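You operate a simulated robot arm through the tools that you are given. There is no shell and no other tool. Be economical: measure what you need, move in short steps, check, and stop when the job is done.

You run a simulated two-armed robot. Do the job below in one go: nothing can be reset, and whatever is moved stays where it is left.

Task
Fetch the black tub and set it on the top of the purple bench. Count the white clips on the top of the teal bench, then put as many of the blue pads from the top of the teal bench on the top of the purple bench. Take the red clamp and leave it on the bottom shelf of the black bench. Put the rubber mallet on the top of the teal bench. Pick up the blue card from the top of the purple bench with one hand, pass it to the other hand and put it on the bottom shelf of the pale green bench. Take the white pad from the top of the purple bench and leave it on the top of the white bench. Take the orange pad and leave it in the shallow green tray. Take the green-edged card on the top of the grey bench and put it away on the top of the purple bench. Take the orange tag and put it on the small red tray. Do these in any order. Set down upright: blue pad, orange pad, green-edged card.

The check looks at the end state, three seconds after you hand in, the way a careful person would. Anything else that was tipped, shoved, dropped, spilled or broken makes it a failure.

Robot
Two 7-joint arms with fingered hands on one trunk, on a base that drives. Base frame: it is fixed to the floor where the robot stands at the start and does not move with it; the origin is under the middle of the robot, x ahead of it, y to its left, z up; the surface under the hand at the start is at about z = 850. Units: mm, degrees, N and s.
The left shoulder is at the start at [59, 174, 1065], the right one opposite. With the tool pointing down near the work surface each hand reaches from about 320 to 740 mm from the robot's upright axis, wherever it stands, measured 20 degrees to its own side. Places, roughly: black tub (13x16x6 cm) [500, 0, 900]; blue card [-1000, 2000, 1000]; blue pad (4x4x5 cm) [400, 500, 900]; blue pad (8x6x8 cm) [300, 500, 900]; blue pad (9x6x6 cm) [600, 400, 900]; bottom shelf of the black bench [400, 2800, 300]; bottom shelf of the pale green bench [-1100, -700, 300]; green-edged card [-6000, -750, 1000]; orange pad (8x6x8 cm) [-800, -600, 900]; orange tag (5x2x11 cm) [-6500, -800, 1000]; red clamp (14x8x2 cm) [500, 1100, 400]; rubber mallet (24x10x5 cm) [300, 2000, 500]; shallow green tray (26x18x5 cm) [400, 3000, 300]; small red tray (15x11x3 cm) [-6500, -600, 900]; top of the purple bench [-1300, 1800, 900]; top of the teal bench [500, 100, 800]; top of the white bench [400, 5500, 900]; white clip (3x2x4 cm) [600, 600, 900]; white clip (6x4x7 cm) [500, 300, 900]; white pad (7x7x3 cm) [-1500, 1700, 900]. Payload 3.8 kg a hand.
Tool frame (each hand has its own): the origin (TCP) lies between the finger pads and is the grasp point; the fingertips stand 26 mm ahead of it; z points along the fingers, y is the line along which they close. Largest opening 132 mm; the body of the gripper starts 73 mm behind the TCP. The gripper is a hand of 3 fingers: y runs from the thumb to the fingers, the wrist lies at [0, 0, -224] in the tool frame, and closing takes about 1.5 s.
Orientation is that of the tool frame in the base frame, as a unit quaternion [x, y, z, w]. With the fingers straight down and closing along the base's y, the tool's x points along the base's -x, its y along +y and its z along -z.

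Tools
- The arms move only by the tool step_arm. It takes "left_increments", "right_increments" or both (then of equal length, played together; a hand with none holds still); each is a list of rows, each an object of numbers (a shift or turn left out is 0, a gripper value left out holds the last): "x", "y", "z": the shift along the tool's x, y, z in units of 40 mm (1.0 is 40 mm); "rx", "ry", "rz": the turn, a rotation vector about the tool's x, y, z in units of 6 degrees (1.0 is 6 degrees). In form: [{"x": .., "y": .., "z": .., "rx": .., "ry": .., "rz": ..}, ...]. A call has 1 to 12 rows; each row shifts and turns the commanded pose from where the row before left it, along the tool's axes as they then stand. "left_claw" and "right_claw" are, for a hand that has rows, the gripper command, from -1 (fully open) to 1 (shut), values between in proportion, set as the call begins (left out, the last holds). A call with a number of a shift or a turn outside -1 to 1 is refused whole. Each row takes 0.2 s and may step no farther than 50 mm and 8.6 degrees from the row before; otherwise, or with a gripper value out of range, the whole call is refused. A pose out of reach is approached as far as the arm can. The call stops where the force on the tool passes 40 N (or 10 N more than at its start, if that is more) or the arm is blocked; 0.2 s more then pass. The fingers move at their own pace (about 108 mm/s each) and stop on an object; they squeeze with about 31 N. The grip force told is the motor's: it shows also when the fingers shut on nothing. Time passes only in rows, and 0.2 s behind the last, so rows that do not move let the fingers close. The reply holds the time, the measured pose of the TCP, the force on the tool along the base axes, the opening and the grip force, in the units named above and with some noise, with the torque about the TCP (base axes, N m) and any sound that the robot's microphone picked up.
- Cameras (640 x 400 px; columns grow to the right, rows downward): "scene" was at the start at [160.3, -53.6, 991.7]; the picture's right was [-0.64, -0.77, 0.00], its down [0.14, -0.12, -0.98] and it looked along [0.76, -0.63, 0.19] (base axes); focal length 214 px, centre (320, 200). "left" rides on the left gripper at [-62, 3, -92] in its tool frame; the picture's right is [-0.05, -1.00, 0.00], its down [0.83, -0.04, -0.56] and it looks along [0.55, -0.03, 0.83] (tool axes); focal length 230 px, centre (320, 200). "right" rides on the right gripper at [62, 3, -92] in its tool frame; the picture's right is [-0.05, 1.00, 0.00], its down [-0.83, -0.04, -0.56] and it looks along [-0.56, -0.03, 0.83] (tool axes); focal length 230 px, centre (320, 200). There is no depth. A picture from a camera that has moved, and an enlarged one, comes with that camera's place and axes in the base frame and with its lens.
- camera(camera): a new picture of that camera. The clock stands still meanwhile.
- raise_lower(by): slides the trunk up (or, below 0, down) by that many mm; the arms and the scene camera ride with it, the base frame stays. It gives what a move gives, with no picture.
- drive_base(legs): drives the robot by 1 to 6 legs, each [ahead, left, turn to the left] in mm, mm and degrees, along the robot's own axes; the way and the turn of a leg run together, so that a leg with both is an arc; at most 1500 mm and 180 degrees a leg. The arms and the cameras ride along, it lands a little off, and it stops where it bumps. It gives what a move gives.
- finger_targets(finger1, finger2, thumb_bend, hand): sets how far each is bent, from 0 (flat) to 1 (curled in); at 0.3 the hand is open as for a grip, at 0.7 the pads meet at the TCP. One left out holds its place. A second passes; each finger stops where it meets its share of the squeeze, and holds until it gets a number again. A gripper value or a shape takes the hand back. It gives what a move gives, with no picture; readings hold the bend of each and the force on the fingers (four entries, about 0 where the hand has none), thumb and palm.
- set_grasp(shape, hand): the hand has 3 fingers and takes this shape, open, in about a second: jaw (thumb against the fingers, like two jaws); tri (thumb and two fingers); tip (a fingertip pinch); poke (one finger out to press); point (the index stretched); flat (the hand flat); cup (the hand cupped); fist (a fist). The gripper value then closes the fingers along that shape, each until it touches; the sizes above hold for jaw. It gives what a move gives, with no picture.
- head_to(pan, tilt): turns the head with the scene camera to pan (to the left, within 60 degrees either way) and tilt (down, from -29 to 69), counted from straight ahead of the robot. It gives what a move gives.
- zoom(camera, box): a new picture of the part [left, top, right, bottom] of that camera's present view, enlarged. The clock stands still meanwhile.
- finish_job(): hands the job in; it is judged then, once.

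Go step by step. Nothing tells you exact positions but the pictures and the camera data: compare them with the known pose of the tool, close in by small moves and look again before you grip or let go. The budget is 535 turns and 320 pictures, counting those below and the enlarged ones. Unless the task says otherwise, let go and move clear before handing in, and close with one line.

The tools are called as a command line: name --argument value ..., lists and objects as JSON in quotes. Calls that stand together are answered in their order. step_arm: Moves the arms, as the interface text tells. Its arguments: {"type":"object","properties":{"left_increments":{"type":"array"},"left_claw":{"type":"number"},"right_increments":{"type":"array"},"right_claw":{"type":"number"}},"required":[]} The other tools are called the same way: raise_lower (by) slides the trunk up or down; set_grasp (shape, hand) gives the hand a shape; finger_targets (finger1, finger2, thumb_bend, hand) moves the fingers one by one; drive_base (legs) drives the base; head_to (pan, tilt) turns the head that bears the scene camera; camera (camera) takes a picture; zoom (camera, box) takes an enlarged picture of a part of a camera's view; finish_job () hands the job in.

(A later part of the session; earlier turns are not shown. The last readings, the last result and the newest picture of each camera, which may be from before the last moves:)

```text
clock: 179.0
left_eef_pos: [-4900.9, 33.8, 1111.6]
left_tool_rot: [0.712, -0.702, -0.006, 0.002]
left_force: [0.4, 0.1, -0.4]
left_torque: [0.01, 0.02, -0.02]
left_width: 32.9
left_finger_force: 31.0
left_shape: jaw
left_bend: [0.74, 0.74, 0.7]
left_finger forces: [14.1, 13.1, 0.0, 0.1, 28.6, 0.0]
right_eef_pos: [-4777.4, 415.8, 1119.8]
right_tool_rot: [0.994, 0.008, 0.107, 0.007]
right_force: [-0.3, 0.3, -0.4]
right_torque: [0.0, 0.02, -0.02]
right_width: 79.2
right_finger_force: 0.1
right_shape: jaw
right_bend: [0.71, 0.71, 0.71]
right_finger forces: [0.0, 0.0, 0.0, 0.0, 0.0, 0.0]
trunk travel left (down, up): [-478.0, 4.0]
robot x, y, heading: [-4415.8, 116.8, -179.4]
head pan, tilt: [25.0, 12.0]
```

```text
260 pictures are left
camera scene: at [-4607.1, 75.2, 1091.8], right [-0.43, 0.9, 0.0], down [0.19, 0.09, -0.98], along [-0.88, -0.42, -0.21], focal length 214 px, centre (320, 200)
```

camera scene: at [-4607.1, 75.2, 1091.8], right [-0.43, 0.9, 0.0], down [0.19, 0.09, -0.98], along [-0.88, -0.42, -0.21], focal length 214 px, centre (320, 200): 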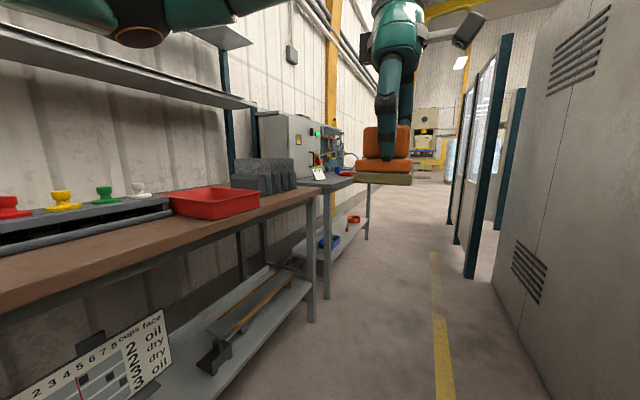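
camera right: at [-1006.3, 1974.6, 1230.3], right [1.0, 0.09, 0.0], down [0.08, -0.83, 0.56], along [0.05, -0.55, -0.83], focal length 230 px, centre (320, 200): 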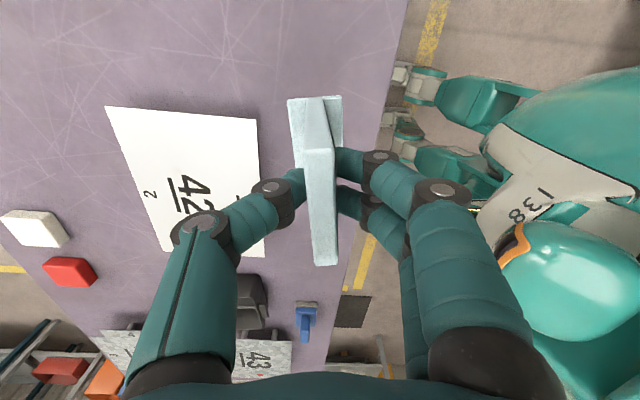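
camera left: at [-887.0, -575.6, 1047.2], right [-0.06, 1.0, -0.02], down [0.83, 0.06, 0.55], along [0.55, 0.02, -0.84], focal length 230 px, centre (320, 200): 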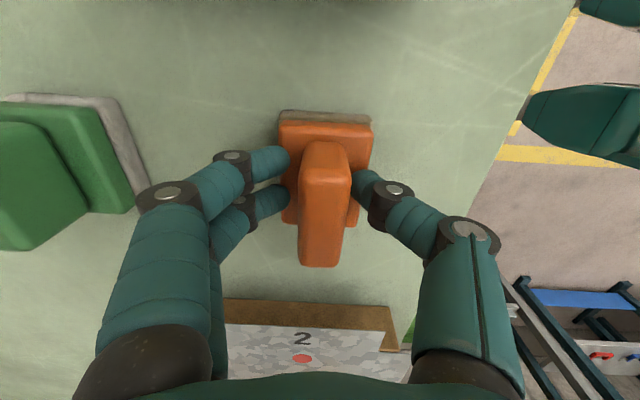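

The grey bench lies beyond the brown one. I go 1.3 m further and look at it.

drive_base --legs '[[1300, 20, 0]]'

head_to --pan 45 --tilt 15

camera --camera "scene"

```text
clock: 185.6
left_eef_pos: [-6204.8, 6.4, 1110.8]
left_tool_rot: [0.711, -0.703, -0.007, 0.002]
left_force: [0.2, -0.6, -0.7]
left_torque: [0.01, 0.03, -0.01]
left_width: 33.0
left_finger_force: 30.5
left_shape: jaw
left_bend: [0.74, 0.74, 0.7]
left_finger forces: [13.9, 13.0, 0.0, 0.0, 28.4, 0.1]
right_eef_pos: [-6082.0, 385.6, 1119.7]
right_tool_rot: [0.994, 0.005, 0.107, 0.007]
right_force: [0.1, 0.1, -0.5]
right_torque: [-0.01, -0.01, -0.02]
right_width: 79.1
right_finger_force: 0.0
right_shape: jaw
right_bend: [0.71, 0.71, 0.71]
right_finger forces: [0.1, 0.1, 0.0, 0.1, 0.1, 0.1]
trunk travel left (down, up): [-478.0, 4.0]
robot x, y, heading: [-5726.2, 84.7, -179.7]
head pan, tilt: [25.0, 12.0]
```

```text
clock: 186.4
left_eef_pos: [-6205.1, 5.4, 1111.8]
left_tool_rot: [0.711, -0.703, -0.007, 0.002]
left_force: [-0.1, 0.8, -0.7]
left_torque: [0.02, 0.04, -0.02]
left_width: 32.9
left_finger_force: 31.0
left_shape: jaw
left_bend: [0.74, 0.74, 0.7]
left_finger forces: [13.9, 13.0, 0.0, 0.1, 28.3, 0.1]
right_eef_pos: [-6083.4, 386.2, 1120.4]
right_tool_rot: [0.994, 0.005, 0.107, 0.008]
right_force: [-0.8, -0.1, 0.2]
right_torque: [0.02, 0.01, 0.0]
right_width: 79.1
right_finger_force: 0.0
right_shape: jaw
right_bend: [0.71, 0.71, 0.71]
right_finger forces: [0.1, 0.0, 0.1, 0.1, 0.0, 0.0]
trunk travel left (down, up): [-478.0, 4.0]
robot x, y, heading: [-5724.9, 85.2, -179.2]
head pan, tilt: [45.0, 15.0]
```

```text
259 pictures are left
camera scene: at [-5894.6, 18.7, 1086.9], right [-0.71, 0.7, 0.0], down [0.18, 0.18, -0.97], along [-0.68, -0.69, -0.26], focal length 214 px, centre (320, 200)
```

scene: 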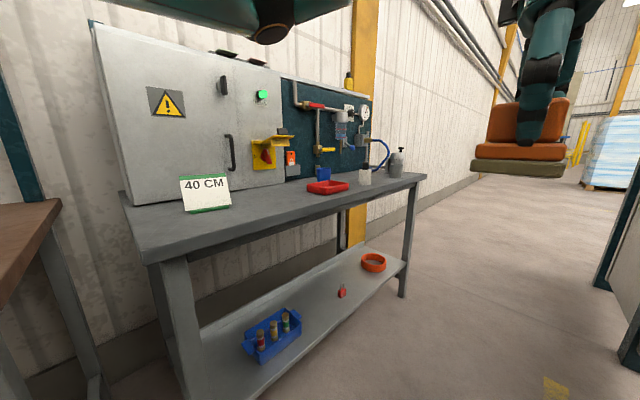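

I see the green-edged card "40 CM" and the red tray. I zoom in to find the orange tag.

zoom --camera "scene" --box '[240, 120, 420, 232]'

zoom --camera "scene" --box '[140, 150, 280, 240]'

```text
3.56 times, centred on (330, 176) of scene
camera zoom: at [-5894.6, 18.7, 1086.9], right [-0.71, 0.7, 0.0], down [0.18, 0.18, -0.97], along [-0.68, -0.69, -0.26], focal length 763 px, centre (284, 285)
```

zoom: 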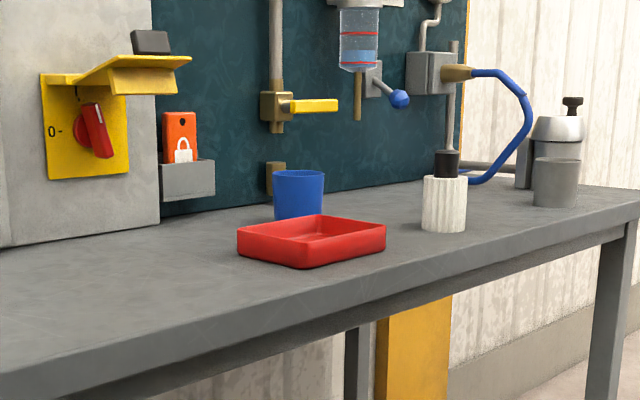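

```text
4.44 times, centred on (210, 195) of scene
camera zoom: at [-5894.6, 18.7, 1086.9], right [-0.71, 0.7, 0.0], down [0.18, 0.18, -0.97], along [-0.68, -0.69, -0.26], focal length 953 px, centre (809, 222)
```

zoom: 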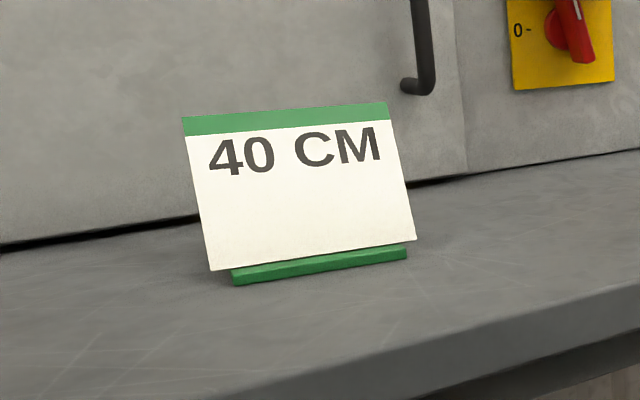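

The orange tag sits in a grey pocket on the panel, so I'll grip it from the front with a forward-pointing right hand, pull it up, then lay it on the tray. I drive in front of the bench and ready the right hand.

drive_base --legs '[[610, 0, 0], [0, 0, 90]]'

step_arm --right_increments '[{"x": -0.8, "z": 0.16, "y": 0.55}, {"x": -0.8, "z": 0.16, "y": 0.55}, {"x": -0.8, "z": 0.16, "y": 0.55}, {"x": -0.8, "z": 0.16, "y": 0.55}, {"x": -0.8, "z": 0.16, "y": 0.55}, {"ry": -1}, {"ry": -1}, {"ry": -1}, {"ry": -1}, {"ry": -1}, {"ry": -1}]'

head_to --pan 0 --tilt 15

camera --camera "scene"

```text
clock: 193.7
left_eef_pos: [-6254.8, -403.0, 1112.6]
left_tool_rot: [1.0, 0.001, -0.004, 0.006]
left_force: [-0.1, 0.1, -0.7]
left_torque: [-0.01, 0.04, -0.03]
left_width: 32.9
left_finger_force: 31.0
left_shape: jaw
left_bend: [0.74, 0.74, 0.7]
left_finger forces: [13.7, 12.8, 0.0, 0.1, 26.1, 0.0]
right_eef_pos: [-6632.6, -275.4, 1119.1]
right_tool_rot: [0.702, 0.705, 0.08, -0.071]
right_force: [0.4, -0.3, 0.6]
right_torque: [0.02, -0.03, 0.03]
right_width: 78.9
right_finger_force: 0.2
right_shape: jaw
right_bend: [0.71, 0.71, 0.71]
right_finger forces: [0.0, 0.0, 0.1, 0.0, 0.0, 0.0]
trunk travel left (down, up): [-478.0, 4.0]
robot x, y, heading: [-6328.6, 82.1, -90.0]
head pan, tilt: [45.0, 15.0]
```

```text
clock: 196.1
left_eef_pos: [-6255.2, -403.5, 1111.6]
left_tool_rot: [1.0, 0.001, -0.004, 0.007]
left_force: [0.5, 0.3, -1.6]
left_torque: [-0.01, 0.04, -0.01]
left_width: 33.0
left_finger_force: 30.6
left_shape: jaw
left_bend: [0.74, 0.74, 0.7]
left_finger forces: [13.6, 12.6, 0.0, 0.0, 26.0, 0.1]
right_eef_pos: [-6588.9, -331.1, 1077.9]
right_tool_rot: [0.693, 0.691, -0.141, 0.151]
right_force: [-1.0, 0.4, 0.1]
right_torque: [-0.01, 0.02, 0.0]
right_width: 78.9
right_finger_force: 0.1
right_shape: jaw
right_bend: [0.71, 0.71, 0.71]
right_finger forces: [0.0, 0.1, 0.1, 0.0, 0.0, 0.1]
right hand out of reach, approached as far as the arm can: row 3, 4, 5
trunk travel left (down, up): [-478.0, 4.0]
robot x, y, heading: [-6332.1, 81.8, -90.3]
head pan, tilt: [45.0, 15.0]
```

```text
clock: 197.2
left_eef_pos: [-6254.8, -402.3, 1112.2]
left_tool_rot: [1.0, 0.001, -0.004, 0.006]
left_force: [1.1, 0.4, -0.9]
left_torque: [0.0, -0.01, 0.02]
left_width: 32.9
left_finger_force: 30.6
left_shape: jaw
left_bend: [0.74, 0.74, 0.7]
left_finger forces: [13.5, 12.6, 0.1, 0.1, 26.1, 0.1]
right_eef_pos: [-6589.3, -331.5, 1077.3]
right_tool_rot: [0.693, 0.691, -0.139, 0.151]
right_force: [-0.3, -0.3, 0.3]
right_torque: [-0.01, 0.01, 0.0]
right_width: 78.9
right_finger_force: 0.1
right_shape: jaw
right_bend: [0.71, 0.71, 0.71]
right_finger forces: [0.1, 0.0, 0.0, 0.1, 0.0, 0.0]
trunk travel left (down, up): [-478.0, 4.0]
robot x, y, heading: [-6328.1, 84.4, -90.4]
head pan, tilt: [0.0, 15.0]
```

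```text
256 pictures are left
camera scene: at [-6330.5, -119.4, 1086.9], right [-1.0, 0.0, 0.0], down [0.0, 0.26, -0.97], along [0.0, -0.97, -0.26], focal length 214 px, centre (320, 200)
```

scene: 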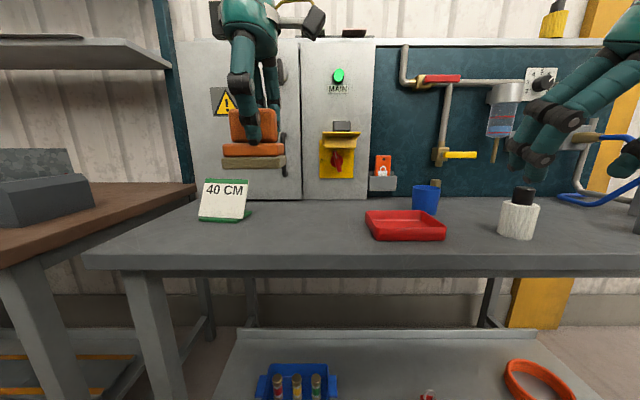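

Tag (orange, with a lock picture) is in the pocket right of the yellow switch. I keep pitching the right hand forward.

step_arm --right_increments '[{"ry": -1}, {"ry": -1}, {"ry": -1}, {"ry": -1}, {"ry": -1}, {"ry": -1}, {"ry": -1}, {"ry": -1}]'

zoom --camera "scene" --box '[340, 140, 460, 250]'

```text
clock: 199.0
left_eef_pos: [-6254.8, -402.8, 1111.5]
left_tool_rot: [1.0, 0.002, -0.003, 0.007]
left_force: [-0.3, 0.1, -0.8]
left_torque: [0.02, -0.01, -0.03]
left_width: 32.7
left_finger_force: 31.0
left_shape: jaw
left_bend: [0.74, 0.74, 0.7]
left_finger forces: [13.5, 12.6, 0.0, 0.0, 26.1, 0.0]
right_eef_pos: [-6585.6, -363.0, 1072.7]
right_tool_rot: [0.576, 0.569, -0.41, 0.419]
right_force: [1.3, 0.7, 0.1]
right_torque: [0.0, 0.0, 0.01]
right_width: 78.9
right_finger_force: 0.0
right_shape: jaw
right_bend: [0.71, 0.71, 0.71]
right_finger forces: [0.0, 0.0, 0.0, 0.1, 0.0, 0.0]
right hand out of reach, approached as far as the arm can: row 5, 6, 7, 8
trunk travel left (down, up): [-478.0, 4.0]
robot x, y, heading: [-6332.0, 84.4, -90.3]
head pan, tilt: [0.0, 15.0]
```

```text
3.64 times, centred on (400, 195) of scene
camera zoom: at [-6330.5, -119.6, 1086.8], right [-1.0, 0.0, 0.0], down [0.0, 0.26, -0.97], along [0.0, -0.97, -0.26], focal length 780 px, centre (29, 218)
```

zoom: 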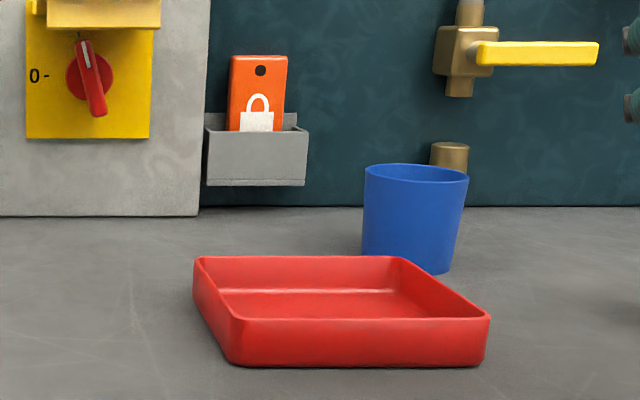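

I drive forward to the bench, then check the right arm.

drive_base --legs '[[205, 0, 0]]'

step_arm --right_increments '[{}, {"x": -0.1, "z": 0.3}, {"x": -0.1, "z": 0.3}]' --right_claw -0.5

camera --camera "right"

camera --camera "scene"

```text
clock: 200.6
left_eef_pos: [-6255.8, -605.2, 1111.8]
left_tool_rot: [1.0, 0.001, -0.004, 0.006]
left_force: [-0.2, 0.1, -0.4]
left_torque: [-0.01, -0.02, 0.01]
left_width: 33.0
left_finger_force: 31.3
left_shape: jaw
left_bend: [0.74, 0.74, 0.7]
left_finger forces: [13.5, 12.6, 0.0, 0.0, 26.1, 0.1]
right_eef_pos: [-6586.1, -566.2, 1072.1]
right_tool_rot: [0.575, 0.571, -0.408, 0.42]
right_force: [-0.6, 0.1, 0.4]
right_torque: [0.01, 0.01, 0.0]
right_width: 79.1
right_finger_force: 0.1
right_shape: jaw
right_bend: [0.71, 0.71, 0.71]
right_finger forces: [0.0, 0.0, 0.0, 0.1, 0.0, 0.1]
trunk travel left (down, up): [-478.0, 4.0]
robot x, y, heading: [-6333.6, -118.4, -90.2]
head pan, tilt: [0.0, 15.0]
```

```text
clock: 201.4
left_eef_pos: [-6255.7, -605.4, 1111.7]
left_tool_rot: [1.0, 0.001, -0.004, 0.006]
left_force: [-0.1, -0.1, -1.6]
left_torque: [-0.02, 0.04, -0.01]
left_width: 32.7
left_finger_force: 30.6
left_shape: jaw
left_bend: [0.74, 0.74, 0.7]
left_finger forces: [13.5, 12.6, 0.0, 0.0, 26.1, 0.0]
right_eef_pos: [-6585.5, -589.9, 1072.2]
right_tool_rot: [0.575, 0.57, -0.409, 0.42]
right_force: [0.0, 0.6, 0.1]
right_torque: [0.0, -0.01, -0.01]
right_width: 98.7
right_finger_force: 0.0
right_shape: jaw
right_bend: [0.64, 0.64, 0.6]
right_finger forces: [0.0, 0.0, 0.0, 0.1, 0.0, 0.0]
trunk travel left (down, up): [-478.0, 4.0]
robot x, y, heading: [-6330.5, -123.3, -90.0]
head pan, tilt: [0.0, 15.0]
```

```text
254 pictures are left
camera right: at [-6583.4, -484.1, 1043.4], right [1.0, -0.01, 0.06], down [-0.06, 0.27, 0.96], along [-0.03, -0.96, 0.26], focal length 230 px, centre (320, 200)
```

right: 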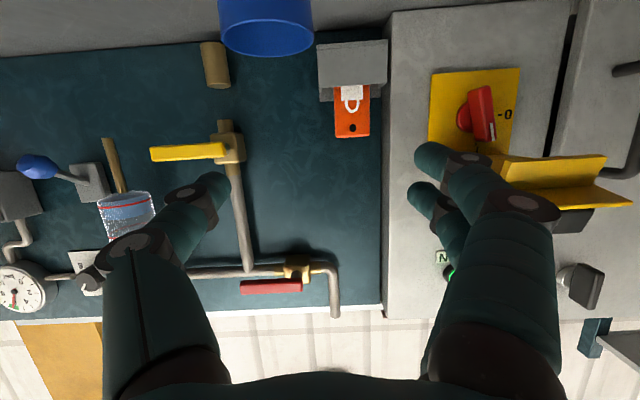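

```text
253 pictures are left
camera scene: at [-6330.6, -322.6, 1086.9], right [-1.0, 0.0, 0.0], down [0.0, 0.26, -0.97], along [0.0, -0.97, -0.26], focal length 214 px, centre (320, 200)
```

scene: 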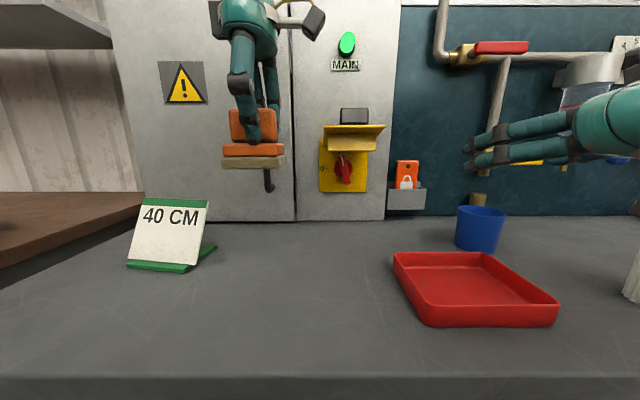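

Triangulated: tag at (-6540, -838, 1010), with the cabinet side close by on its left. I narrow the opening and approach in front of it.

step_arm --right_increments '[{"x": -0.236, "y": 0.198, "z": 0.92}, {"x": -0.236, "y": 0.198, "z": 0.92}, {"x": -0.236, "y": 0.198, "z": 0.92}, {"x": -0.236, "y": 0.198, "z": 0.92}, {"x": -0.236, "y": 0.198, "z": 0.92}]' --right_claw -0.12

camera --camera "right"

zoom --camera "scene" --box '[340, 100, 520, 260]'

```text
clock: 202.6
left_eef_pos: [-6256.0, -605.6, 1111.1]
left_tool_rot: [1.0, 0.001, -0.002, 0.006]
left_force: [0.1, 0.2, -0.2]
left_torque: [-0.01, 0.01, 0.0]
left_width: 32.7
left_finger_force: 30.7
left_shape: jaw
left_bend: [0.74, 0.74, 0.7]
left_finger forces: [13.5, 12.6, 0.1, 0.0, 26.1, 0.1]
right_eef_pos: [-6585.8, -741.4, 1092.1]
right_tool_rot: [0.576, 0.571, -0.408, 0.419]
right_force: [-0.1, 0.4, -0.3]
right_torque: [-0.02, 0.0, 0.0]
right_width: 75.1
right_finger_force: 0.0
right_shape: jaw
right_bend: [0.72, 0.72, 0.7]
right_finger forces: [0.0, 0.0, 0.1, 0.0, 0.0, 0.1]
right hand out of reach, approached as far as the arm can: row 3, 4, 5
trunk travel left (down, up): [-478.0, 4.0]
robot x, y, heading: [-6330.0, -122.2, -90.0]
head pan, tilt: [0.0, 15.0]
```

```text
252 pictures are left
camera right: at [-6583.8, -634.7, 1063.5], right [1.0, -0.01, 0.07], down [-0.06, 0.26, 0.96], along [-0.03, -0.96, 0.26], focal length 230 px, centre (320, 200)
```

right: 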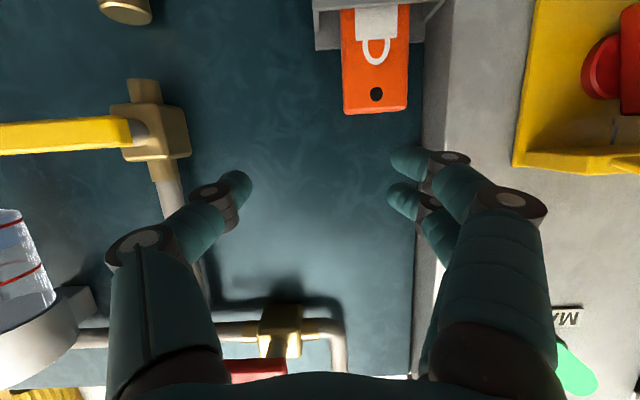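

```text
2.50 times, centred on (430, 180) of scene
camera zoom: at [-6331.1, -322.8, 1086.9], right [-1.0, 0.0, 0.0], down [0.0, 0.26, -0.97], along [0.0, -0.97, -0.26], focal length 536 px, centre (45, 250)
```

zoom: 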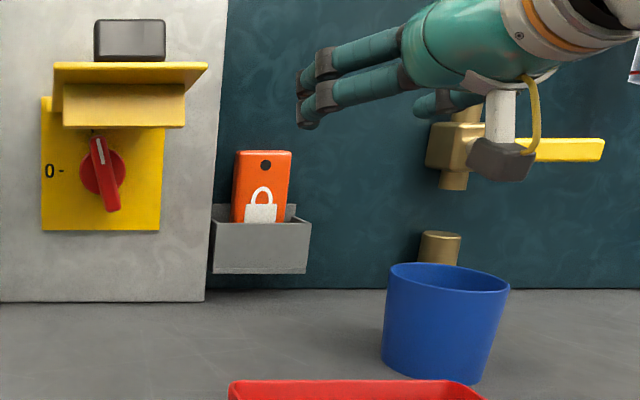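

The arm can't shift left in this posture, so I use the base: slide 40 mm left.

drive_base --legs '[[0, 42, 0]]'

step_arm --right_increments '[{"x": 0.4, "y": -0.5, "z": 0}, {"x": 0.4, "y": -0.5}]'

```text
clock: 203.7
left_eef_pos: [-6213.5, -604.9, 1112.7]
left_tool_rot: [1.0, 0.001, -0.003, 0.007]
left_force: [-0.1, 0.2, -1.6]
left_torque: [0.0, -0.04, 0.03]
left_width: 32.6
left_finger_force: 31.0
left_shape: jaw
left_bend: [0.74, 0.74, 0.7]
left_finger forces: [13.5, 12.6, 0.1, 0.0, 26.1, 0.0]
right_eef_pos: [-6544.4, -742.0, 1093.3]
right_tool_rot: [0.575, 0.571, -0.408, 0.42]
right_force: [-0.4, 0.6, 0.1]
right_torque: [-0.02, 0.01, 0.02]
right_width: 74.5
right_finger_force: 0.1
right_shape: jaw
right_bend: [0.72, 0.72, 0.7]
right_finger forces: [0.0, 0.0, 0.0, 0.0, 0.0, 0.0]
trunk travel left (down, up): [-478.0, 4.0]
robot x, y, heading: [-6292.0, -122.3, -90.1]
head pan, tilt: [0.0, 15.0]
```

```text
clock: 204.2
left_eef_pos: [-6213.2, -605.1, 1111.8]
left_tool_rot: [1.0, 0.001, -0.004, 0.005]
left_force: [0.6, -0.4, -0.8]
left_torque: [0.03, -0.02, 0.03]
left_width: 32.9
left_finger_force: 30.5
left_shape: jaw
left_bend: [0.74, 0.74, 0.7]
left_finger forces: [13.5, 12.6, 0.0, 0.0, 26.1, 0.0]
right_eef_pos: [-6583.3, -731.5, 1062.1]
right_tool_rot: [0.576, 0.571, -0.408, 0.419]
right_force: [0.6, 0.1, 0.0]
right_torque: [0.01, 0.02, 0.01]
right_width: 74.5
right_finger_force: 0.1
right_shape: jaw
right_bend: [0.72, 0.72, 0.7]
right_finger forces: [0.1, 0.0, 0.1, 0.0, 0.0, 0.1]
trunk travel left (down, up): [-478.0, 4.0]
robot x, y, heading: [-6290.0, -120.2, -90.0]
head pan, tilt: [0.0, 15.0]
```

Now steps track again. I lower 38 mm, and slide the base left to bring x to about -6545.

step_arm --right_increments '[{"x": 0.45, "z": 0.15}, {"x": 0.45, "z": 0.15}]'

drive_base --legs '[[0, 38, 0]]'

camera --camera "right"

```text
clock: 204.8
left_eef_pos: [-6213.7, -605.2, 1111.2]
left_tool_rot: [1.0, 0.001, -0.004, 0.007]
left_force: [0.5, -0.6, -0.3]
left_torque: [-0.01, 0.04, -0.02]
left_width: 32.9
left_finger_force: 30.9
left_shape: jaw
left_bend: [0.74, 0.74, 0.7]
left_finger forces: [13.5, 12.6, 0.1, 0.1, 26.1, 0.0]
right_eef_pos: [-6589.6, -725.3, 1032.3]
right_tool_rot: [0.576, 0.57, -0.409, 0.419]
right_force: [-0.2, 0.2, -0.8]
right_torque: [0.0, -0.04, -0.03]
right_width: 74.3
right_finger_force: 0.1
right_shape: jaw
right_bend: [0.72, 0.72, 0.7]
right_finger forces: [0.0, 0.1, 0.0, 0.2, 0.1, 0.1]
right hand out of reach, approached as far as the arm can: row 2
trunk travel left (down, up): [-478.0, 4.0]
robot x, y, heading: [-6288.5, -124.7, -90.1]
head pan, tilt: [0.0, 15.0]
```

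```text
clock: 205.9
left_eef_pos: [-6175.8, -605.1, 1112.2]
left_tool_rot: [1.0, 0.001, -0.004, 0.006]
left_force: [-0.1, -0.3, -0.8]
left_torque: [-0.02, 0.0, 0.0]
left_width: 33.0
left_finger_force: 31.1
left_shape: jaw
left_bend: [0.74, 0.74, 0.7]
left_finger forces: [13.5, 12.6, 0.1, 0.1, 26.1, 0.0]
right_eef_pos: [-6550.9, -724.6, 1030.7]
right_tool_rot: [0.575, 0.571, -0.408, 0.42]
right_force: [1.0, -0.5, 1.3]
right_torque: [0.0, -0.02, -0.02]
right_width: 74.5
right_finger_force: 0.0
right_shape: jaw
right_bend: [0.72, 0.72, 0.7]
right_finger forces: [0.1, 0.0, 0.0, 0.0, 0.0, 0.0]
trunk travel left (down, up): [-478.0, 4.0]
robot x, y, heading: [-6250.2, -121.3, -90.2]
head pan, tilt: [0.0, 15.0]
```

```text
250 pictures are left
camera right: at [-6549.3, -617.5, 1002.2], right [1.0, -0.01, 0.07], down [-0.06, 0.26, 0.96], along [-0.03, -0.96, 0.26], focal length 230 px, centre (320, 200)
```

right: 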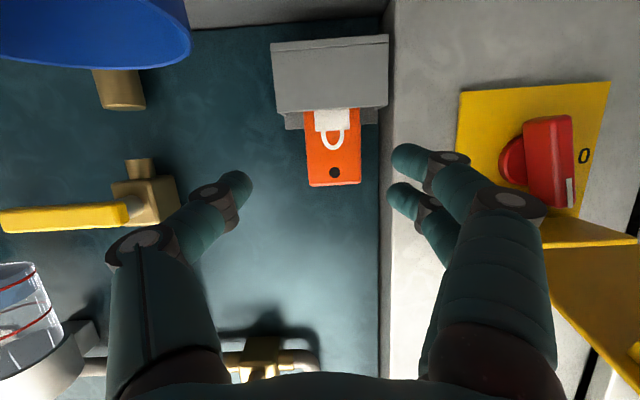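

Aligned roughly; I raise 8 mm to pass the cup safely, then advance with the base.

step_arm --right_increments '[{"x": -0.2, "z": -0.06}, {}]' --right_claw -0.09

drive_base --legs '[[70, 5, 0]]'

camera --camera "right"

zoom --camera "scene" --box '[380, 80, 600, 260]'

```text
clock: 206.5
left_eef_pos: [-6176.4, -605.1, 1111.4]
left_tool_rot: [1.0, 0.001, -0.004, 0.007]
left_force: [0.0, -0.5, -0.6]
left_torque: [-0.01, 0.0, -0.03]
left_width: 33.1
left_finger_force: 30.6
left_shape: jaw
left_bend: [0.74, 0.74, 0.7]
left_finger forces: [13.6, 12.5, 0.0, 0.1, 26.1, 0.1]
right_eef_pos: [-6551.8, -724.0, 1038.7]
right_tool_rot: [0.576, 0.57, -0.409, 0.419]
right_force: [-0.5, 0.1, -0.4]
right_torque: [0.03, -0.01, 0.0]
right_width: 72.6
right_finger_force: 0.0
right_shape: jaw
right_bend: [0.72, 0.72, 0.7]
right_finger forces: [0.0, 0.1, 0.0, 0.1, 0.0, 0.0]
trunk travel left (down, up): [-478.0, 4.0]
robot x, y, heading: [-6252.8, -122.1, -90.0]
head pan, tilt: [0.0, 15.0]
```

```text
clock: 207.5
left_eef_pos: [-6171.3, -677.1, 1112.0]
left_tool_rot: [1.0, 0.001, -0.004, 0.007]
left_force: [-0.4, 0.0, -1.0]
left_torque: [0.05, -0.01, 0.0]
left_width: 32.9
left_finger_force: 31.1
left_shape: jaw
left_bend: [0.74, 0.74, 0.7]
left_finger forces: [13.6, 12.6, 0.1, 0.0, 26.2, 0.0]
right_eef_pos: [-6546.7, -796.4, 1041.1]
right_tool_rot: [0.576, 0.57, -0.409, 0.419]
right_force: [-0.6, -0.9, 1.2]
right_torque: [-0.02, 0.02, -0.01]
right_width: 72.0
right_finger_force: 0.1
right_shape: jaw
right_bend: [0.72, 0.72, 0.7]
right_finger forces: [0.1, 0.0, 0.1, 0.0, 0.0, 0.1]
trunk travel left (down, up): [-478.0, 4.0]
robot x, y, heading: [-6250.5, -190.4, -90.0]
head pan, tilt: [0.0, 15.0]
```

```text
249 pictures are left
camera right: at [-6544.6, -688.7, 1010.7], right [1.0, -0.01, 0.07], down [-0.06, 0.27, 0.96], along [-0.03, -0.96, 0.26], focal length 230 px, centre (320, 200)
```

right: 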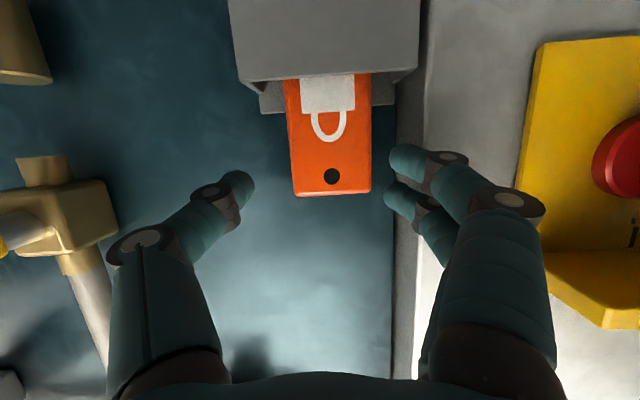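

```text
2.22 times, centred on (490, 170) of scene
camera zoom: at [-6246.7, -393.7, 1087.0], right [-1.0, 0.0, 0.0], down [0.0, 0.26, -0.97], along [0.0, -0.97, -0.26], focal length 477 px, centre (-58, 267)
```

zoom: 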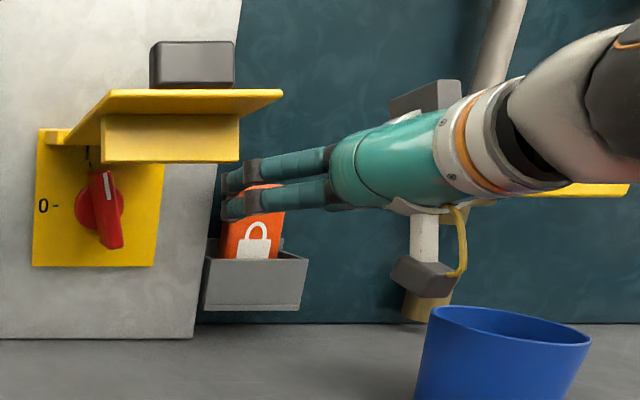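

I advance 14 mm and check the clearances.

drive_base --legs '[[14, 2, 0]]'

camera --camera "right"

```text
clock: 208.2
left_eef_pos: [-6169.7, -688.7, 1112.5]
left_tool_rot: [1.0, 0.002, -0.002, 0.007]
left_force: [0.5, -0.6, -0.6]
left_torque: [0.01, 0.01, 0.02]
left_width: 33.0
left_finger_force: 31.2
left_shape: jaw
left_bend: [0.74, 0.74, 0.7]
left_finger forces: [13.5, 12.6, 0.1, 0.0, 26.1, 0.1]
right_eef_pos: [-6545.7, -808.2, 1039.8]
right_tool_rot: [0.576, 0.571, -0.408, 0.419]
right_force: [-6.1, 7.1, 1.6]
right_torque: [-0.12, -0.17, 0.34]
right_width: 69.1
right_finger_force: 0.0
right_shape: jaw
right_bend: [0.72, 0.73, 0.7]
right_finger forces: [0.0, 9.6, 0.1, 0.0, 0.1, 0.0]
trunk travel left (down, up): [-478.0, 4.0]
robot x, y, heading: [-6246.9, -204.2, -90.0]
head pan, tilt: [0.0, 15.0]
```

```text
247 pictures are left
camera right: at [-6543.4, -701.1, 1010.9], right [1.0, -0.01, 0.07], down [-0.06, 0.27, 0.96], along [-0.03, -0.96, 0.26], focal length 230 px, centre (320, 200)
```

right: 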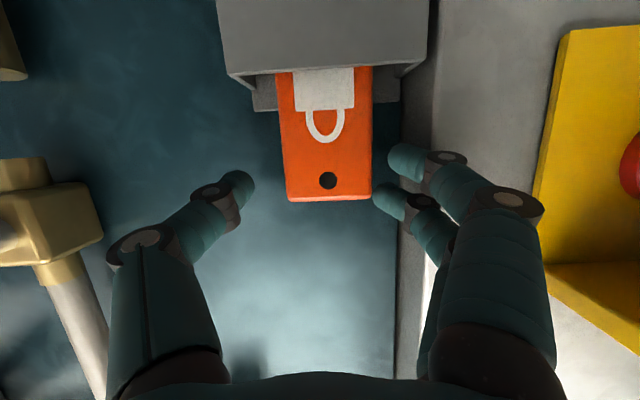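

One finger just brushes the cabinet edge, but the tips already overlap the tag's sides. I close now.

step_arm --right_increments '[{}, {}, {}, {}, {}]' --right_claw 1

camera --camera "right"

```text
clock: 209.4
left_eef_pos: [-6170.1, -689.9, 1112.0]
left_tool_rot: [1.0, 0.001, -0.003, 0.006]
left_force: [0.6, 0.6, 0.0]
left_torque: [-0.01, 0.02, -0.02]
left_width: 32.8
left_finger_force: 31.0
left_shape: jaw
left_bend: [0.74, 0.74, 0.7]
left_finger forces: [13.4, 12.6, 0.1, 0.0, 26.1, 0.0]
right_eef_pos: [-6545.5, -808.7, 1038.0]
right_tool_rot: [0.576, 0.571, -0.409, 0.419]
right_force: [-0.1, -0.1, -0.2]
right_torque: [-0.05, 0.02, 0.03]
right_width: 0.0
right_finger_force: 31.2
right_shape: jaw
right_bend: [0.72, 0.77, 0.73]
right_finger forces: [0.1, 0.0, 0.0, 0.1, 0.1, 0.1]
trunk travel left (down, up): [-478.0, 4.0]
robot x, y, heading: [-6245.5, -205.0, -90.2]
head pan, tilt: [0.0, 15.0]
```

```text
246 pictures are left
camera right: at [-6543.0, -702.0, 1010.4], right [1.0, -0.01, 0.07], down [-0.06, 0.26, 0.96], along [-0.03, -0.96, 0.26], focal length 230 px, centre (320, 200)
```

right: 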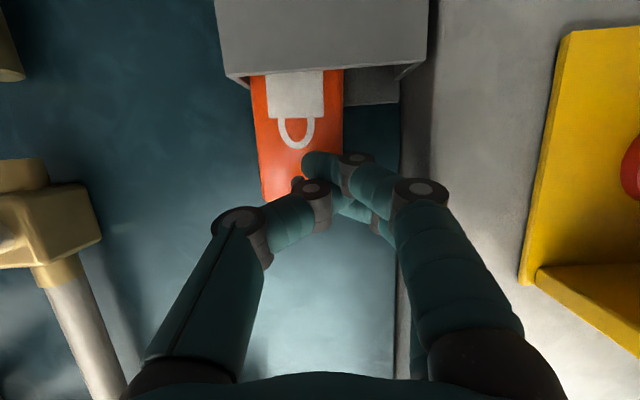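

The tag slid sideways in its pocket, away from the cabinet — that gives room. I back out, open, realign and go in deeper.

drive_base --legs '[[-50, -13, 0]]'

step_arm --right_increments '[{}, {}, {}, {}, {}]' --right_claw -0.25

camera --camera "right"

```text
clock: 210.4
left_eef_pos: [-6182.9, -641.4, 1111.6]
left_tool_rot: [1.0, 0.001, -0.003, 0.006]
left_force: [0.6, -0.2, -0.5]
left_torque: [-0.03, 0.0, -0.01]
left_width: 32.9
left_finger_force: 31.2
left_shape: jaw
left_bend: [0.74, 0.74, 0.7]
left_finger forces: [13.5, 12.6, 0.1, 0.0, 26.1, 0.0]
right_eef_pos: [-6557.3, -760.4, 1038.0]
right_tool_rot: [0.577, 0.571, -0.408, 0.418]
right_force: [0.1, 1.3, 0.3]
right_torque: [-0.01, 0.03, 0.0]
right_width: 0.0
right_finger_force: 31.1
right_shape: jaw
right_bend: [0.72, 0.77, 0.73]
right_finger forces: [0.0, 0.0, 0.0, 0.1, 0.1, 0.0]
trunk travel left (down, up): [-478.0, 4.0]
robot x, y, heading: [-6255.6, -156.5, -89.9]
head pan, tilt: [0.0, 15.0]
```

```text
clock: 211.6
left_eef_pos: [-6182.5, -641.8, 1111.9]
left_tool_rot: [1.0, 0.001, -0.004, 0.006]
left_force: [0.2, -0.5, -1.6]
left_torque: [0.01, -0.01, -0.02]
left_width: 32.7
left_finger_force: 30.9
left_shape: jaw
left_bend: [0.74, 0.74, 0.7]
left_finger forces: [13.6, 12.5, 0.1, 0.1, 26.1, 0.1]
right_eef_pos: [-6557.7, -761.0, 1040.8]
right_tool_rot: [0.577, 0.57, -0.409, 0.419]
right_force: [0.4, -0.3, -0.6]
right_torque: [0.01, -0.02, 0.0]
right_width: 82.1
right_finger_force: 0.1
right_shape: jaw
right_bend: [0.71, 0.71, 0.69]
right_finger forces: [0.0, 0.0, 0.0, 0.0, 0.1, 0.0]
trunk travel left (down, up): [-478.0, 4.0]
robot x, y, heading: [-6259.5, -156.7, -89.9]
head pan, tilt: [0.0, 15.0]
```

```text
245 pictures are left
camera right: at [-6555.7, -653.1, 1010.4], right [1.0, -0.01, 0.07], down [-0.06, 0.26, 0.96], along [-0.03, -0.96, 0.26], focal length 230 px, centre (320, 200)
```

right: 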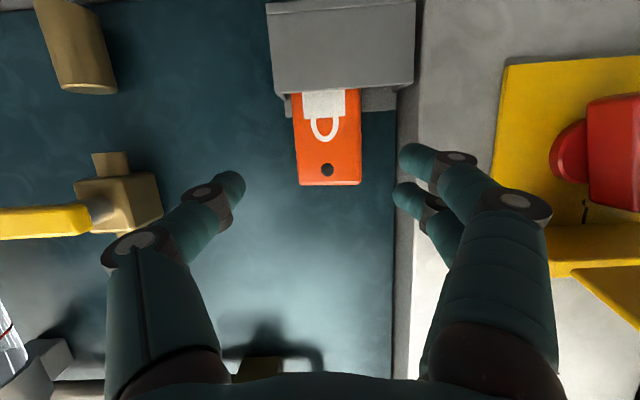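

Now there's ~38 mm between tag and cabinet. I set the opening to 66 mm and advance.

step_arm --right_increments '[{}, {}]' --right_claw 0

drive_base --legs '[[57, 2, 0]]'

camera --camera "right"

```text
clock: 212.2
left_eef_pos: [-6182.0, -641.0, 1112.2]
left_tool_rot: [1.0, 0.001, -0.004, 0.006]
left_force: [-0.2, 0.1, -1.3]
left_torque: [-0.01, -0.03, 0.01]
left_width: 32.9
left_finger_force: 31.0
left_shape: jaw
left_bend: [0.74, 0.74, 0.7]
left_finger forces: [13.5, 12.6, 0.0, 0.1, 26.2, 0.0]
right_eef_pos: [-6557.3, -760.3, 1040.6]
right_tool_rot: [0.576, 0.571, -0.408, 0.419]
right_force: [0.0, -0.2, -0.5]
right_torque: [-0.01, -0.01, 0.04]
right_width: 66.6
right_finger_force: 0.0
right_shape: jaw
right_bend: [0.73, 0.73, 0.7]
right_finger forces: [0.0, 0.1, 0.0, 0.0, 0.0, 0.1]
trunk travel left (down, up): [-478.0, 4.0]
robot x, y, heading: [-6262.0, -155.9, -89.9]
head pan, tilt: [0.0, 15.0]
```

```text
clock: 213.1
left_eef_pos: [-6179.7, -696.4, 1111.9]
left_tool_rot: [1.0, 0.001, -0.004, 0.005]
left_force: [0.2, 0.0, -1.2]
left_torque: [0.0, 0.01, 0.01]
left_width: 32.8
left_finger_force: 31.0
left_shape: jaw
left_bend: [0.74, 0.74, 0.7]
left_finger forces: [13.5, 12.6, 0.1, 0.0, 26.1, 0.0]
right_eef_pos: [-6555.6, -816.5, 1039.3]
right_tool_rot: [0.576, 0.57, -0.409, 0.419]
right_force: [0.4, -0.8, -0.2]
right_torque: [0.01, 0.01, 0.0]
right_width: 66.7
right_finger_force: 0.0
right_shape: jaw
right_bend: [0.73, 0.73, 0.7]
right_finger forces: [0.1, 0.0, 0.0, 0.0, 0.0, 0.0]
trunk travel left (down, up): [-478.0, 4.0]
robot x, y, heading: [-6255.4, -213.6, -90.0]
head pan, tilt: [0.0, 15.0]
```

```text
244 pictures are left
camera right: at [-6553.8, -710.0, 1010.5], right [1.0, -0.01, 0.07], down [-0.06, 0.26, 0.96], along [-0.03, -0.96, 0.26], focal length 230 px, centre (320, 200)
```

right: 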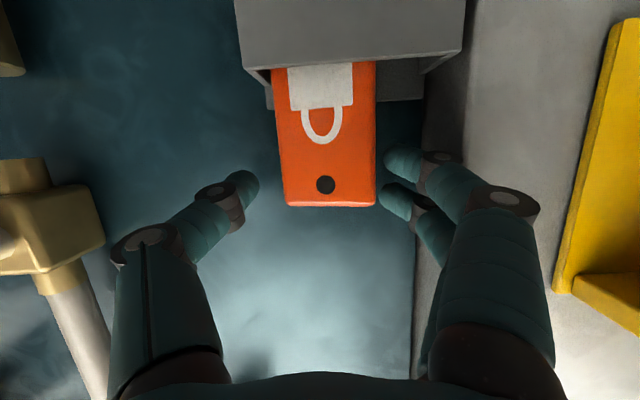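

drive_base --legs '[[12, 0, 0]]'

step_arm --right_increments '[{}, {}, {}, {}, {}]' --right_claw 1

camera --camera "right"

```text
clock: 213.9
left_eef_pos: [-6181.3, -707.7, 1112.4]
left_tool_rot: [1.0, 0.001, -0.003, 0.006]
left_force: [-0.1, 0.2, -1.1]
left_torque: [0.0, -0.04, 0.03]
left_width: 32.9
left_finger_force: 31.3
left_shape: jaw
left_bend: [0.74, 0.74, 0.7]
left_finger forces: [13.5, 12.6, 0.0, 0.0, 26.1, 0.1]
right_eef_pos: [-6556.5, -827.4, 1039.8]
right_tool_rot: [0.576, 0.57, -0.409, 0.419]
right_force: [0.9, 11.0, 1.2]
right_torque: [-0.16, -0.07, 0.46]
right_width: 66.2
right_finger_force: 0.2
right_shape: jaw
right_bend: [0.73, 0.74, 0.7]
right_finger forces: [0.1, 10.9, 0.0, 0.0, 0.0, 0.0]
trunk travel left (down, up): [-478.0, 4.0]
robot x, y, heading: [-6254.4, -226.0, -90.4]
head pan, tilt: [0.0, 15.0]
```

```text
clock: 215.1
left_eef_pos: [-6180.8, -710.1, 1112.0]
left_tool_rot: [1.0, 0.001, -0.003, 0.005]
left_force: [0.0, -0.9, 0.0]
left_torque: [-0.01, -0.04, 0.0]
left_width: 32.9
left_finger_force: 30.8
left_shape: jaw
left_bend: [0.74, 0.74, 0.7]
left_finger forces: [13.5, 12.6, 0.0, 0.0, 26.1, 0.0]
right_eef_pos: [-6556.7, -829.1, 1041.1]
right_tool_rot: [0.576, 0.569, -0.409, 0.419]
right_force: [-2.1, -10.7, 7.2]
right_torque: [-0.14, -0.12, -0.74]
right_width: 30.9
right_finger_force: 30.9
right_shape: jaw
right_bend: [0.73, 0.77, 0.71]
right_finger forces: [19.8, 8.8, 0.0, 0.0, 30.3, 0.0]
trunk travel left (down, up): [-478.0, 4.0]
robot x, y, heading: [-6254.3, -223.8, -89.9]
head pan, tilt: [0.0, 15.0]
```

```text
243 pictures are left
camera right: at [-6554.0, -722.8, 1011.3], right [1.0, -0.02, 0.07], down [-0.06, 0.27, 0.96], along [-0.03, -0.96, 0.27], focal length 230 px, centre (320, 200)
```

right: 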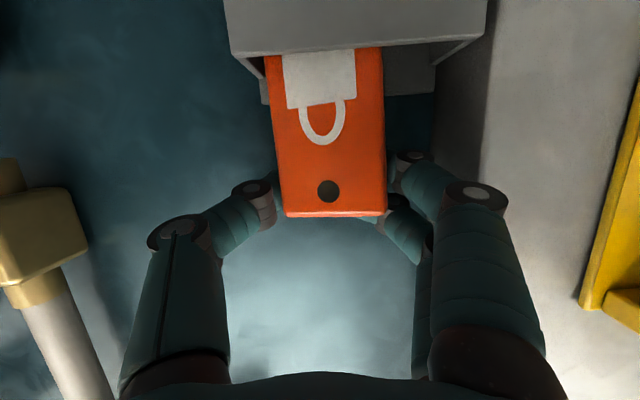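

Gripped. I pull straight up.

step_arm --right_increments '[{"x": -0.48, "z": -0.155}, {"x": -0.48, "z": -0.155}, {"x": -0.48, "z": -0.155}, {"x": -0.48, "z": -0.155}]'

camera --camera "right"

zoom --camera "scene" --box '[380, 60, 600, 260]'

```text
clock: 216.1
left_eef_pos: [-6180.1, -708.0, 1112.4]
left_tool_rot: [1.0, 0.001, -0.004, 0.006]
left_force: [-0.9, 0.6, -0.7]
left_torque: [-0.02, 0.03, 0.04]
left_width: 32.9
left_finger_force: 31.1
left_shape: jaw
left_bend: [0.74, 0.74, 0.7]
left_finger forces: [13.5, 12.7, 0.0, 0.0, 26.1, 0.0]
right_eef_pos: [-6557.4, -828.4, 1120.7]
right_tool_rot: [0.576, 0.571, -0.408, 0.419]
right_force: [-0.6, -0.3, -0.5]
right_torque: [-0.01, -0.02, -0.02]
right_width: 15.4
right_finger_force: 30.9
right_shape: jaw
right_bend: [0.76, 0.78, 0.76]
right_finger forces: [0.0, 0.0, 0.0, 0.0, 0.0, 0.0]
trunk travel left (down, up): [-478.0, 4.0]
robot x, y, heading: [-6255.5, -225.2, -89.9]
head pan, tilt: [0.0, 15.0]
```

```text
242 pictures are left
camera right: at [-6555.0, -721.4, 1091.4], right [1.0, -0.01, 0.07], down [-0.06, 0.26, 0.96], along [-0.03, -0.96, 0.26], focal length 230 px, centre (320, 200)
```

right: 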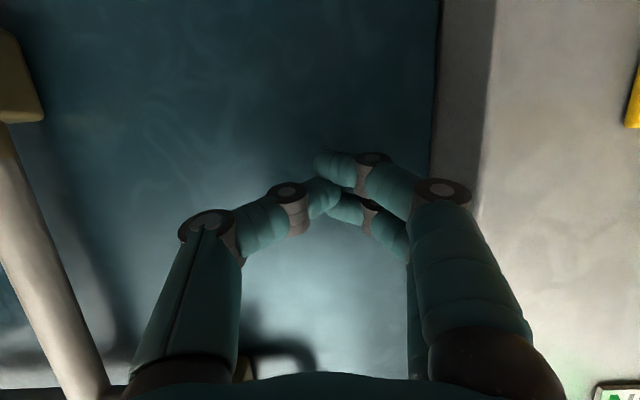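

```text
2.00 times, centred on (490, 160) of scene
camera zoom: at [-6255.6, -426.1, 1087.0], right [-1.0, 0.0, 0.0], down [0.0, 0.26, -0.97], along [0.0, -0.97, -0.26], focal length 429 px, centre (-20, 280)
```

zoom: 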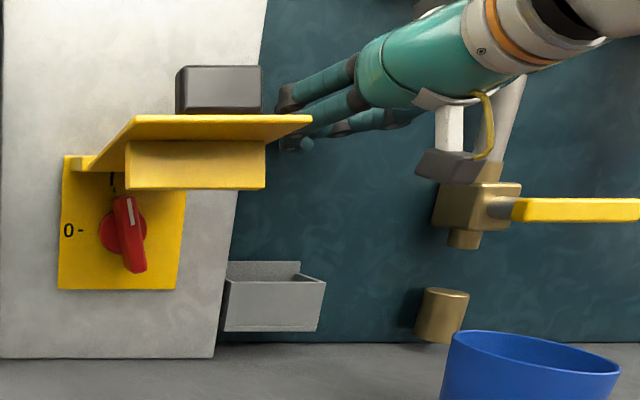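

The tag slipped out and is no longer in the pocket. I look for it.

head_to --pan -20 --tilt 35

camera --camera "scene"

```text
clock: 216.9
left_eef_pos: [-6180.0, -709.0, 1111.8]
left_tool_rot: [1.0, 0.001, -0.003, 0.006]
left_force: [0.6, 0.6, -0.6]
left_torque: [0.0, 0.02, -0.02]
left_width: 33.1
left_finger_force: 31.6
left_shape: jaw
left_bend: [0.74, 0.74, 0.7]
left_finger forces: [13.5, 12.7, 0.0, 0.1, 26.1, 0.1]
right_eef_pos: [-6558.2, -829.0, 1119.7]
right_tool_rot: [0.577, 0.57, -0.409, 0.419]
right_force: [-0.2, -0.8, 0.0]
right_torque: [-0.02, 0.02, 0.02]
right_width: 15.3
right_finger_force: 31.4
right_shape: jaw
right_bend: [0.76, 0.78, 0.76]
right_finger forces: [0.0, 0.0, 0.0, 0.0, 0.0, 0.0]
trunk travel left (down, up): [-478.0, 4.0]
robot x, y, heading: [-6257.0, -224.5, -90.1]
head pan, tilt: [-20.0, 35.0]
```

```text
240 pictures are left
camera scene: at [-6285.7, -415.8, 1055.0], right [-0.94, 0.34, 0.0], down [0.2, 0.54, -0.82], along [-0.28, -0.77, -0.57], focal length 214 px, centre (320, 200)
```

scene: 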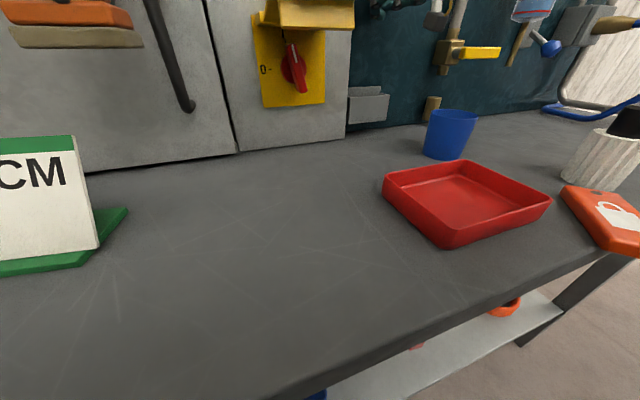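

The tag landed flat on the bench, right of the red tray. I zoom there.

head_to --pan -40 --tilt 35

camera --camera "scene"

```text
clock: 217.8
left_eef_pos: [-6180.8, -709.6, 1111.9]
left_tool_rot: [1.0, 0.001, -0.004, 0.006]
left_force: [-0.1, 0.0, -1.0]
left_torque: [0.02, 0.02, -0.02]
left_width: 33.1
left_finger_force: 31.3
left_shape: jaw
left_bend: [0.74, 0.74, 0.7]
left_finger forces: [13.5, 12.6, 0.0, 0.1, 26.0, 0.0]
right_eef_pos: [-6558.0, -828.5, 1120.7]
right_tool_rot: [0.576, 0.571, -0.409, 0.419]
right_force: [-0.7, 0.7, 0.2]
right_torque: [-0.01, 0.0, -0.01]
right_width: 15.5
right_finger_force: 31.0
right_shape: jaw
right_bend: [0.76, 0.78, 0.76]
right_finger forces: [0.0, 0.0, 0.1, 0.1, 0.0, 0.0]
trunk travel left (down, up): [-478.0, 4.0]
robot x, y, heading: [-6257.3, -226.6, -90.0]
head pan, tilt: [-40.0, 35.0]
```

```text
239 pictures are left
camera scene: at [-6312.2, -400.5, 1054.9], right [-0.77, 0.64, 0.0], down [0.37, 0.44, -0.82], along [-0.53, -0.63, -0.57], focal length 214 px, centre (320, 200)
```

scene: 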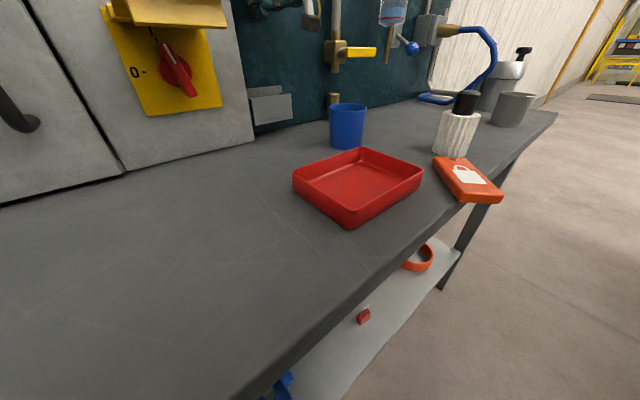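

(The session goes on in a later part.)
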